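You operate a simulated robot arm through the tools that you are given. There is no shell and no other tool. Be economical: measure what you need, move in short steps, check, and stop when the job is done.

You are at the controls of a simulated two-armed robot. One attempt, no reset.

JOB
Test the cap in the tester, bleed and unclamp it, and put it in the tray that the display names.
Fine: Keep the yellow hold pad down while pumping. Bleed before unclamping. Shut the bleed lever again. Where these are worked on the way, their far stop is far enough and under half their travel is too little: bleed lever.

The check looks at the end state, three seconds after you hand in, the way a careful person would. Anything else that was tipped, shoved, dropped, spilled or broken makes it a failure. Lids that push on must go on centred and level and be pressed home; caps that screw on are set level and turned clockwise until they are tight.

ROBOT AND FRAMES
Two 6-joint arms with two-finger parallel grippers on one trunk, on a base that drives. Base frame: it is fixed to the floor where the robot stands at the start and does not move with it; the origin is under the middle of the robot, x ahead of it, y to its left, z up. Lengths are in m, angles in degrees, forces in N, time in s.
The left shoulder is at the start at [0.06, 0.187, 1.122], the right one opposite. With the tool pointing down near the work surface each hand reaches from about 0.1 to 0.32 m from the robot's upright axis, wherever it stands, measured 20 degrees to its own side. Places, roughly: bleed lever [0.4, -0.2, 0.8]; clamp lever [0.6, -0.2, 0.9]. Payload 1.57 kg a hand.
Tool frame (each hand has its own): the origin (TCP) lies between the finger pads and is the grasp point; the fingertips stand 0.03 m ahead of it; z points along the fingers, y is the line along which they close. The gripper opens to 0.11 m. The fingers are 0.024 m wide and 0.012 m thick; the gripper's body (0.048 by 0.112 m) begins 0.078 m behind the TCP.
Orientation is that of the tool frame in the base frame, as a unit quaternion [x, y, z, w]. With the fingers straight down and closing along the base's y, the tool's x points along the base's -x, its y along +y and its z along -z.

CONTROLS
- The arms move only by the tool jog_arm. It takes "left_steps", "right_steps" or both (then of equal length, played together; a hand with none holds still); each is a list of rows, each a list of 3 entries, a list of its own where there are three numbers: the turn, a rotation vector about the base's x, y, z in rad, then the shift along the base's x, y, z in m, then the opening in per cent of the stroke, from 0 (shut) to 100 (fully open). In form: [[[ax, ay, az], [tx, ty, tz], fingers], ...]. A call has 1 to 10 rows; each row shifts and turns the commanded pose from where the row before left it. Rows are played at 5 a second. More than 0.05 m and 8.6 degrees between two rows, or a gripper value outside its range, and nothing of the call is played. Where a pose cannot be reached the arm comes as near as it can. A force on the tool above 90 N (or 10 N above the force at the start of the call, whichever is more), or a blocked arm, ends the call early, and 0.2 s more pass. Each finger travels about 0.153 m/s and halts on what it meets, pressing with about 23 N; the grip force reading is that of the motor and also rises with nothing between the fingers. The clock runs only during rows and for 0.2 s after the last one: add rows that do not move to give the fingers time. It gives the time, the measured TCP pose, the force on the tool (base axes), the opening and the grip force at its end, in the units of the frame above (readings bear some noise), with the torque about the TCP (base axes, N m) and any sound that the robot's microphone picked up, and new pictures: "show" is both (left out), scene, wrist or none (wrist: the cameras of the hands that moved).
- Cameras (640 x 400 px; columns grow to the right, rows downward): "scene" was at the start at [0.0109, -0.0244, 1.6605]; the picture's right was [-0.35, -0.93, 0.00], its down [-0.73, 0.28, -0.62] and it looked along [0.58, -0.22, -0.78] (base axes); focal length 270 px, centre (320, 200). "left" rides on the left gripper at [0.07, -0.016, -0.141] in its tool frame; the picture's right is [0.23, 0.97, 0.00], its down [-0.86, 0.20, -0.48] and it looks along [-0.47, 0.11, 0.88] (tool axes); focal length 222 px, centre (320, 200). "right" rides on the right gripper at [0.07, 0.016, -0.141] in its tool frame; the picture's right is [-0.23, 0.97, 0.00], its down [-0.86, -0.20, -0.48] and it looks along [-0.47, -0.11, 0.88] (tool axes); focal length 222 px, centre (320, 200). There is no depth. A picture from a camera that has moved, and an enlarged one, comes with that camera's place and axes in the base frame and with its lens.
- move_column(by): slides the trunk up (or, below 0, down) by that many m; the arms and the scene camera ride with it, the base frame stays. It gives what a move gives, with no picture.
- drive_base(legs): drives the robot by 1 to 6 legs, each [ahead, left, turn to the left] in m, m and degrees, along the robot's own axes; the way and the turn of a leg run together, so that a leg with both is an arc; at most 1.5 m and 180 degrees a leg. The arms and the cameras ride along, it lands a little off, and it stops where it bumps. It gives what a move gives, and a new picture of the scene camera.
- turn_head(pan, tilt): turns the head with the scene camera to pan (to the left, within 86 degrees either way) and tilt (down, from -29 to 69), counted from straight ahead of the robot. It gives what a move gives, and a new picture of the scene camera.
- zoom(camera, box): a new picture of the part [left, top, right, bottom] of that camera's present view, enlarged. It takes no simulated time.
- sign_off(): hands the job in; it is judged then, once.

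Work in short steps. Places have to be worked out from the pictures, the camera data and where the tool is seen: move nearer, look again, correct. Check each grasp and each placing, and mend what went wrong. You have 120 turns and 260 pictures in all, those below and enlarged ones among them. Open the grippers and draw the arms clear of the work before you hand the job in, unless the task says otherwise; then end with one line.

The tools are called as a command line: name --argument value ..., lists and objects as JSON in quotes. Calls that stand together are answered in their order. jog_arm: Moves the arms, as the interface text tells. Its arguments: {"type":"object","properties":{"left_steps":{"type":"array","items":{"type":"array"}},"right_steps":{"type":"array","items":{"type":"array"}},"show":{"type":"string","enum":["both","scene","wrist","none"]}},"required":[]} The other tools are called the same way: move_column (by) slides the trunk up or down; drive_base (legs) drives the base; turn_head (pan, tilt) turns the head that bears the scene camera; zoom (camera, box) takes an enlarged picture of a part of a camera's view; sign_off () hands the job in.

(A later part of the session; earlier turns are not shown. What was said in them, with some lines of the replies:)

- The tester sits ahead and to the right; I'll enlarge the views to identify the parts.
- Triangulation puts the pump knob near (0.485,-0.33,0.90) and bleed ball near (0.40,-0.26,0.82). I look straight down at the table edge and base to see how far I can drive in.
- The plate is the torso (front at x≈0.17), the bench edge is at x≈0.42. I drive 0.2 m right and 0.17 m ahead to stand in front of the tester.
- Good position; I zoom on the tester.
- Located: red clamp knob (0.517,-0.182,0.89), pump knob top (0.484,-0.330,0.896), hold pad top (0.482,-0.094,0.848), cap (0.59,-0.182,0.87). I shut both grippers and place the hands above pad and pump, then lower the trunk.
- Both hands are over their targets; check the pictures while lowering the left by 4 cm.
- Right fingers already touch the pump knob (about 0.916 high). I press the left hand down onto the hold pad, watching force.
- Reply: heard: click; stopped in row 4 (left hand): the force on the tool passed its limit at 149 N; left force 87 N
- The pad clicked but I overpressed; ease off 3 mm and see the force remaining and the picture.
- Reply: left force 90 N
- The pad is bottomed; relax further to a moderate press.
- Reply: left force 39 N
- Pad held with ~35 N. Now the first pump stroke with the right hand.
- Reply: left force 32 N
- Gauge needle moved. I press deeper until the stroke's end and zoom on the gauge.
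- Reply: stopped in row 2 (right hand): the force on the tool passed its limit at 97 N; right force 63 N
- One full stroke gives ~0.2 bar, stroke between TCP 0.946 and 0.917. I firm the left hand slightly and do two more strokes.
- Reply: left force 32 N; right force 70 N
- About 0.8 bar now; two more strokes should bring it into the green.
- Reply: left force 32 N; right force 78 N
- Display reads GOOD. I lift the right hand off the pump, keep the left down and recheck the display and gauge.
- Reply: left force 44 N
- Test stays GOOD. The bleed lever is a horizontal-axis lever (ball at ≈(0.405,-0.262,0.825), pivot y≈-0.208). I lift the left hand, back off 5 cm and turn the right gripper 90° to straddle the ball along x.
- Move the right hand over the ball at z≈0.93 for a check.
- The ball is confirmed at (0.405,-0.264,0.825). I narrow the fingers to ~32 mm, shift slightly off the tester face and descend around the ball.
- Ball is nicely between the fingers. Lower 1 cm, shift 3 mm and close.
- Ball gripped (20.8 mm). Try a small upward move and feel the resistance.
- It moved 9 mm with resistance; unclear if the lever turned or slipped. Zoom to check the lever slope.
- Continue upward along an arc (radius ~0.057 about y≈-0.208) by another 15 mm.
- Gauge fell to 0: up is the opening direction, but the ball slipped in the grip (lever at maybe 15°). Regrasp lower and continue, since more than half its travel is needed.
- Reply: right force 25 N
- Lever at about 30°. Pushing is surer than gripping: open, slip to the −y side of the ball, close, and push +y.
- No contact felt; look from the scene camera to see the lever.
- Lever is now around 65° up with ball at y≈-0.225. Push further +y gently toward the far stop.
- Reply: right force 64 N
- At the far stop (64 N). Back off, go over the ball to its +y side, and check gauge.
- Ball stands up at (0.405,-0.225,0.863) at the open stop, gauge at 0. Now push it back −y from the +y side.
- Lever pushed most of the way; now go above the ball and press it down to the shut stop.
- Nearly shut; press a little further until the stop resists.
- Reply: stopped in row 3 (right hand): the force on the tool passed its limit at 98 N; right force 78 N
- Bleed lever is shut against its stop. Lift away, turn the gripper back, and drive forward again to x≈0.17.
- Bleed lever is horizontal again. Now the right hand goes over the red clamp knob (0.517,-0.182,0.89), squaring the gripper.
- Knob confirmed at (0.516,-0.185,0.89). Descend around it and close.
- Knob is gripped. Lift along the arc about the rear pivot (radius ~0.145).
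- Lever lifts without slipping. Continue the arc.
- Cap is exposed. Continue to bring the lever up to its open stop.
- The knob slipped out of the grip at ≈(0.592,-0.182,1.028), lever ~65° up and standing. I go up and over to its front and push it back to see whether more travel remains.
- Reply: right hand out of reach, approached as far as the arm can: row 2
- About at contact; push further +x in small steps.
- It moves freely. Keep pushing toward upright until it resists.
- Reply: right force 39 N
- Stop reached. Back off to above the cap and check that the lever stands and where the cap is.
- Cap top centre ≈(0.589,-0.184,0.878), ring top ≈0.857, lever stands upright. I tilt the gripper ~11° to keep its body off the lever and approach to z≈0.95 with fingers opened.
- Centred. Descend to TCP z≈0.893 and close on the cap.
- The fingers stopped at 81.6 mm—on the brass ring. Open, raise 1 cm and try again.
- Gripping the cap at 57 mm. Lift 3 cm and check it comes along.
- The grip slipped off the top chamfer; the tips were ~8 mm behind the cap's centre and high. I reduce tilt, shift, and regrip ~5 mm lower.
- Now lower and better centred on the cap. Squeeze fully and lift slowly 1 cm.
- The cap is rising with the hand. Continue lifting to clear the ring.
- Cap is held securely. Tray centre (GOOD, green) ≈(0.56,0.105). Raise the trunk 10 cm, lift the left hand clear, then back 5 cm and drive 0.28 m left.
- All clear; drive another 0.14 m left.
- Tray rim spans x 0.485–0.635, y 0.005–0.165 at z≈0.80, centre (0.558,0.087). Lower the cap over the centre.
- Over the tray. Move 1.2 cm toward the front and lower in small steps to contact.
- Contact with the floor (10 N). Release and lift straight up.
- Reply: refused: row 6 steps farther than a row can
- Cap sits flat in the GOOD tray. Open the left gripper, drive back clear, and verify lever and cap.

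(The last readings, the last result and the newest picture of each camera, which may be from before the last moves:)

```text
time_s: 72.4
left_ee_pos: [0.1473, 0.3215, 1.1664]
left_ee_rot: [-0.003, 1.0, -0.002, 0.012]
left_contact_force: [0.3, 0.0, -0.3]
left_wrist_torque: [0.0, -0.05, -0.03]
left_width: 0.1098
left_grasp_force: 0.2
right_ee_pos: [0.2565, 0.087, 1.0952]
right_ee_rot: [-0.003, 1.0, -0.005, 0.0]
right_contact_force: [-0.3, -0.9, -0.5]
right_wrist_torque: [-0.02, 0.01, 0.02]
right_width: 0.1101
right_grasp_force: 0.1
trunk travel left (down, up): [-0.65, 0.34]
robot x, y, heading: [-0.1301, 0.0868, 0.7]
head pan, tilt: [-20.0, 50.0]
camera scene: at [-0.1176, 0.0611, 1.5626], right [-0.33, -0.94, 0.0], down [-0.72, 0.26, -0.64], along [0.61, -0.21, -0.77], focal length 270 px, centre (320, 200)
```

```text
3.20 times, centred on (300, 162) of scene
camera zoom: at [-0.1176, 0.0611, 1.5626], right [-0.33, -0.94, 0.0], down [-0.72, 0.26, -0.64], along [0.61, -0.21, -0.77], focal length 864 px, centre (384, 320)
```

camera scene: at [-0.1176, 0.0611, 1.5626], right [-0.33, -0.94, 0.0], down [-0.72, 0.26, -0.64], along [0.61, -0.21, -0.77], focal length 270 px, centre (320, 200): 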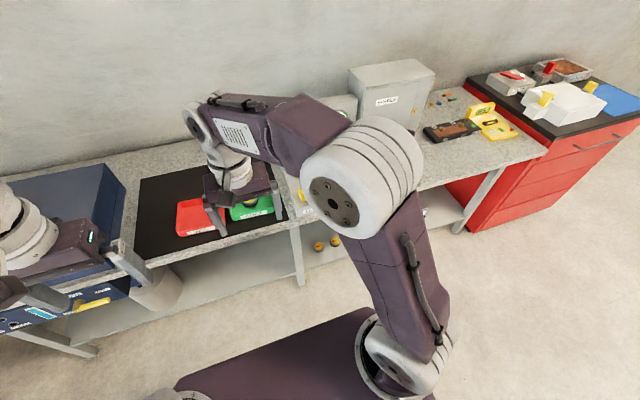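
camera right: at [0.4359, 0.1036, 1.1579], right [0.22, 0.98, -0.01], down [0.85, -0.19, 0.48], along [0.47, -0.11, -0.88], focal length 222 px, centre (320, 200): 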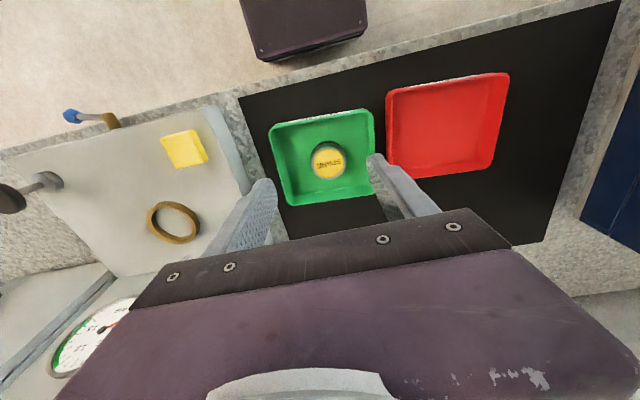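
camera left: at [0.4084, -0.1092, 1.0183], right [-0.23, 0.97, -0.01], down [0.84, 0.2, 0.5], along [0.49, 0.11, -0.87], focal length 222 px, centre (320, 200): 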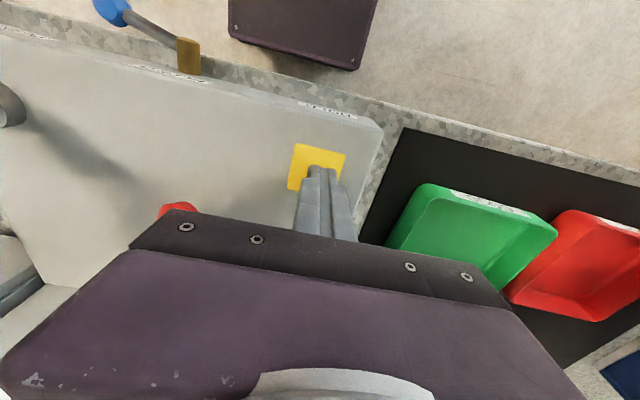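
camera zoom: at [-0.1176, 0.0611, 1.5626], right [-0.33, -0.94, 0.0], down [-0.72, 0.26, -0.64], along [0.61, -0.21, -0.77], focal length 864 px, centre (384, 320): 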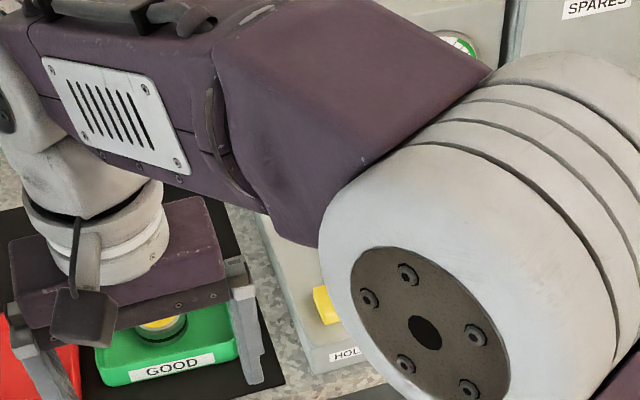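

The arm hides the tester; use the right wrist camera to verify the bleed lever.

zoom --camera "right" --box '[0, 0, 640, 400]'

drive_base --legs '[[0, -0.3, 0]]'

turn_head --pan 0 --tilt 50

zoom --camera "scene" --box '[220, 70, 420, 200]'

```text
1.00 times, centred on (320, 200) of right (not enlarged: the box is as wide or as high as the picture)
camera zoom: at [0.1863, 0.1038, 1.2355], right [0.22, 0.98, -0.01], down [0.86, -0.19, 0.48], along [0.47, -0.11, -0.88], focal length 222 px, centre (320, 200)
```

zoom: 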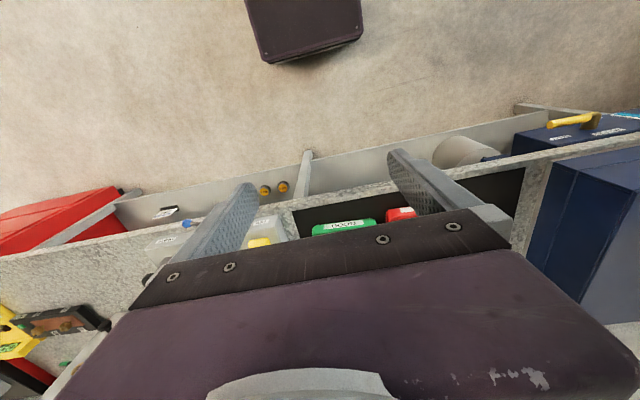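

```text
time_s: 74.4
left_ee_pos: [0.1515, 0.0205, 1.1664]
left_ee_rot: [0.001, 1.0, -0.004, 0.012]
left_contact_force: [-0.4, 0.2, -0.1]
left_wrist_torque: [-0.03, 0.01, 0.0]
left_width: 0.1099
left_grasp_force: 0.0
right_ee_pos: [0.2578, -0.2139, 1.0946]
right_ee_rot: [0.0, 1.0, -0.005, 0.0]
right_contact_force: [-0.1, 0.1, 0.4]
right_wrist_torque: [-0.01, -0.07, 0.0]
right_width: 0.11
right_grasp_force: 0.2
trunk travel left (down, up): [-0.65, 0.34]
robot x, y, heading: [-0.1327, -0.213, -0.3]
head pan, tilt: [-20.0, 50.0]
camera scene: at [-0.1164, -0.2363, 1.5627], right [-0.34, -0.94, 0.0], down [-0.72, 0.26, -0.64], along [0.6, -0.22, -0.77], focal length 270 px, centre (320, 200)
```

scene: 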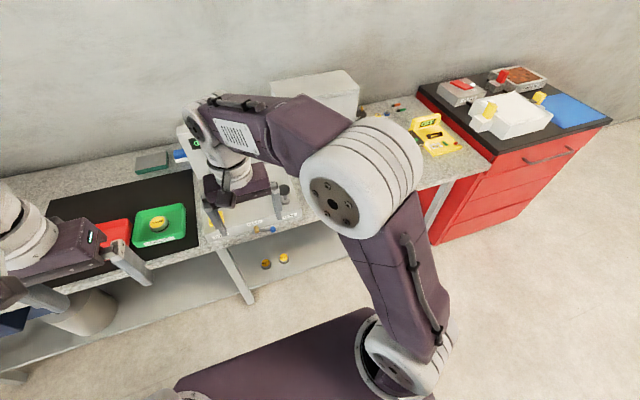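

```text
time_s: 75.3
left_ee_pos: [0.1516, 0.0216, 1.1666]
left_ee_rot: [0.001, 1.0, -0.003, 0.013]
left_contact_force: [-0.5, 0.2, 0.0]
left_wrist_torque: [-0.01, -0.01, 0.01]
left_width: 0.1098
left_grasp_force: 0.0
right_ee_pos: [0.2578, -0.2149, 1.0941]
right_ee_rot: [0.0, 1.0, -0.005, 0.0]
right_contact_force: [-0.2, 0.4, 0.1]
right_wrist_torque: [-0.01, 0.0, -0.01]
right_width: 0.1099
right_grasp_force: 0.0
trunk travel left (down, up): [-0.65, 0.34]
robot x, y, heading: [-0.1247, -0.2151, -0.1]
head pan, tilt: [0.0, 50.0]
camera scene: at [-0.1118, -0.2106, 1.5627], right [0.0, -1.0, 0.0], down [-0.77, 0.0, -0.64], along [0.64, 0.0, -0.77], focal length 270 px, centre (320, 200)
```

scene: 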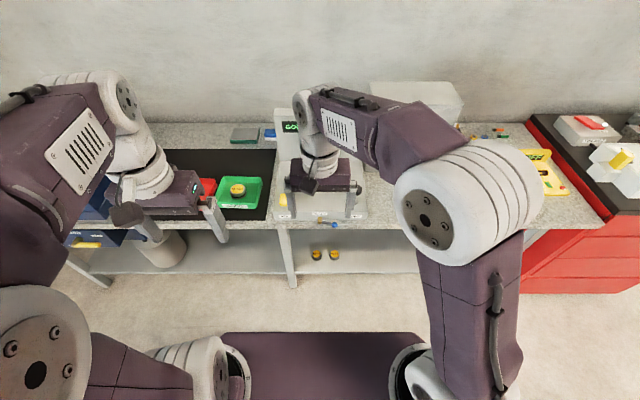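

```text
3.08 times, centred on (320, 135) of scene
camera zoom: at [-0.1118, -0.2106, 1.5627], right [0.0, -1.0, 0.0], down [-0.77, 0.0, -0.64], along [0.64, 0.0, -0.77], focal length 830 px, centre (320, 400)
```

zoom: 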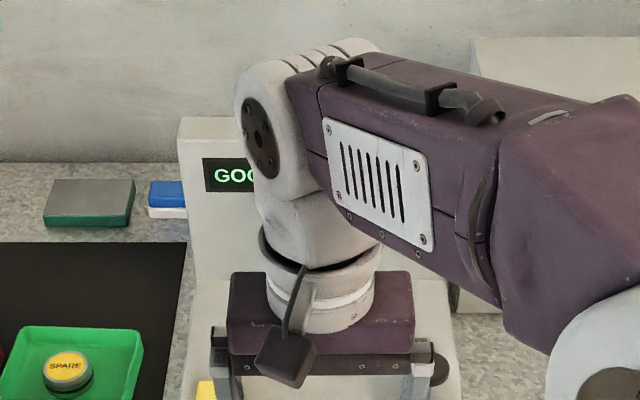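

Cap is level in the GOOD tray; one last look at the bleed lever.

zoom --camera "scene" --box '[280, 190, 380, 270]'

```text
5.00 times, centred on (330, 230) of scene
camera zoom: at [-0.1118, -0.2106, 1.5627], right [0.0, -1.0, 0.0], down [-0.77, 0.0, -0.64], along [0.64, 0.0, -0.77], focal length 1350 px, centre (270, 50)
```

zoom: 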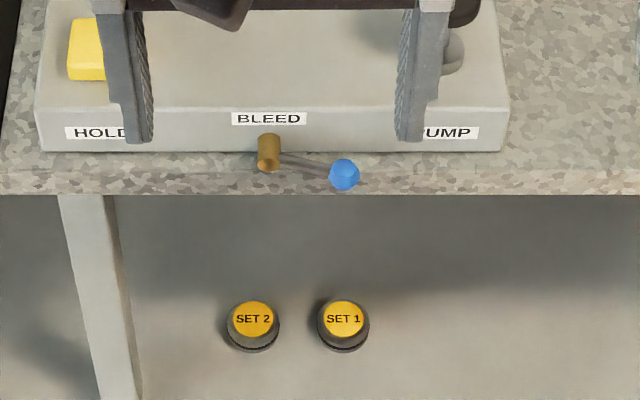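

Bleed lever is back at its original shut stop, lever unclamped, cap in the GOOD tray, arms clear. Handing in.

sign_off

```text
The job is handed in.
```

The cap tested GOOD, was bled to 0 bar with the bleed lever shut again and then unclamped, and it now sits level in the GOOD tray.
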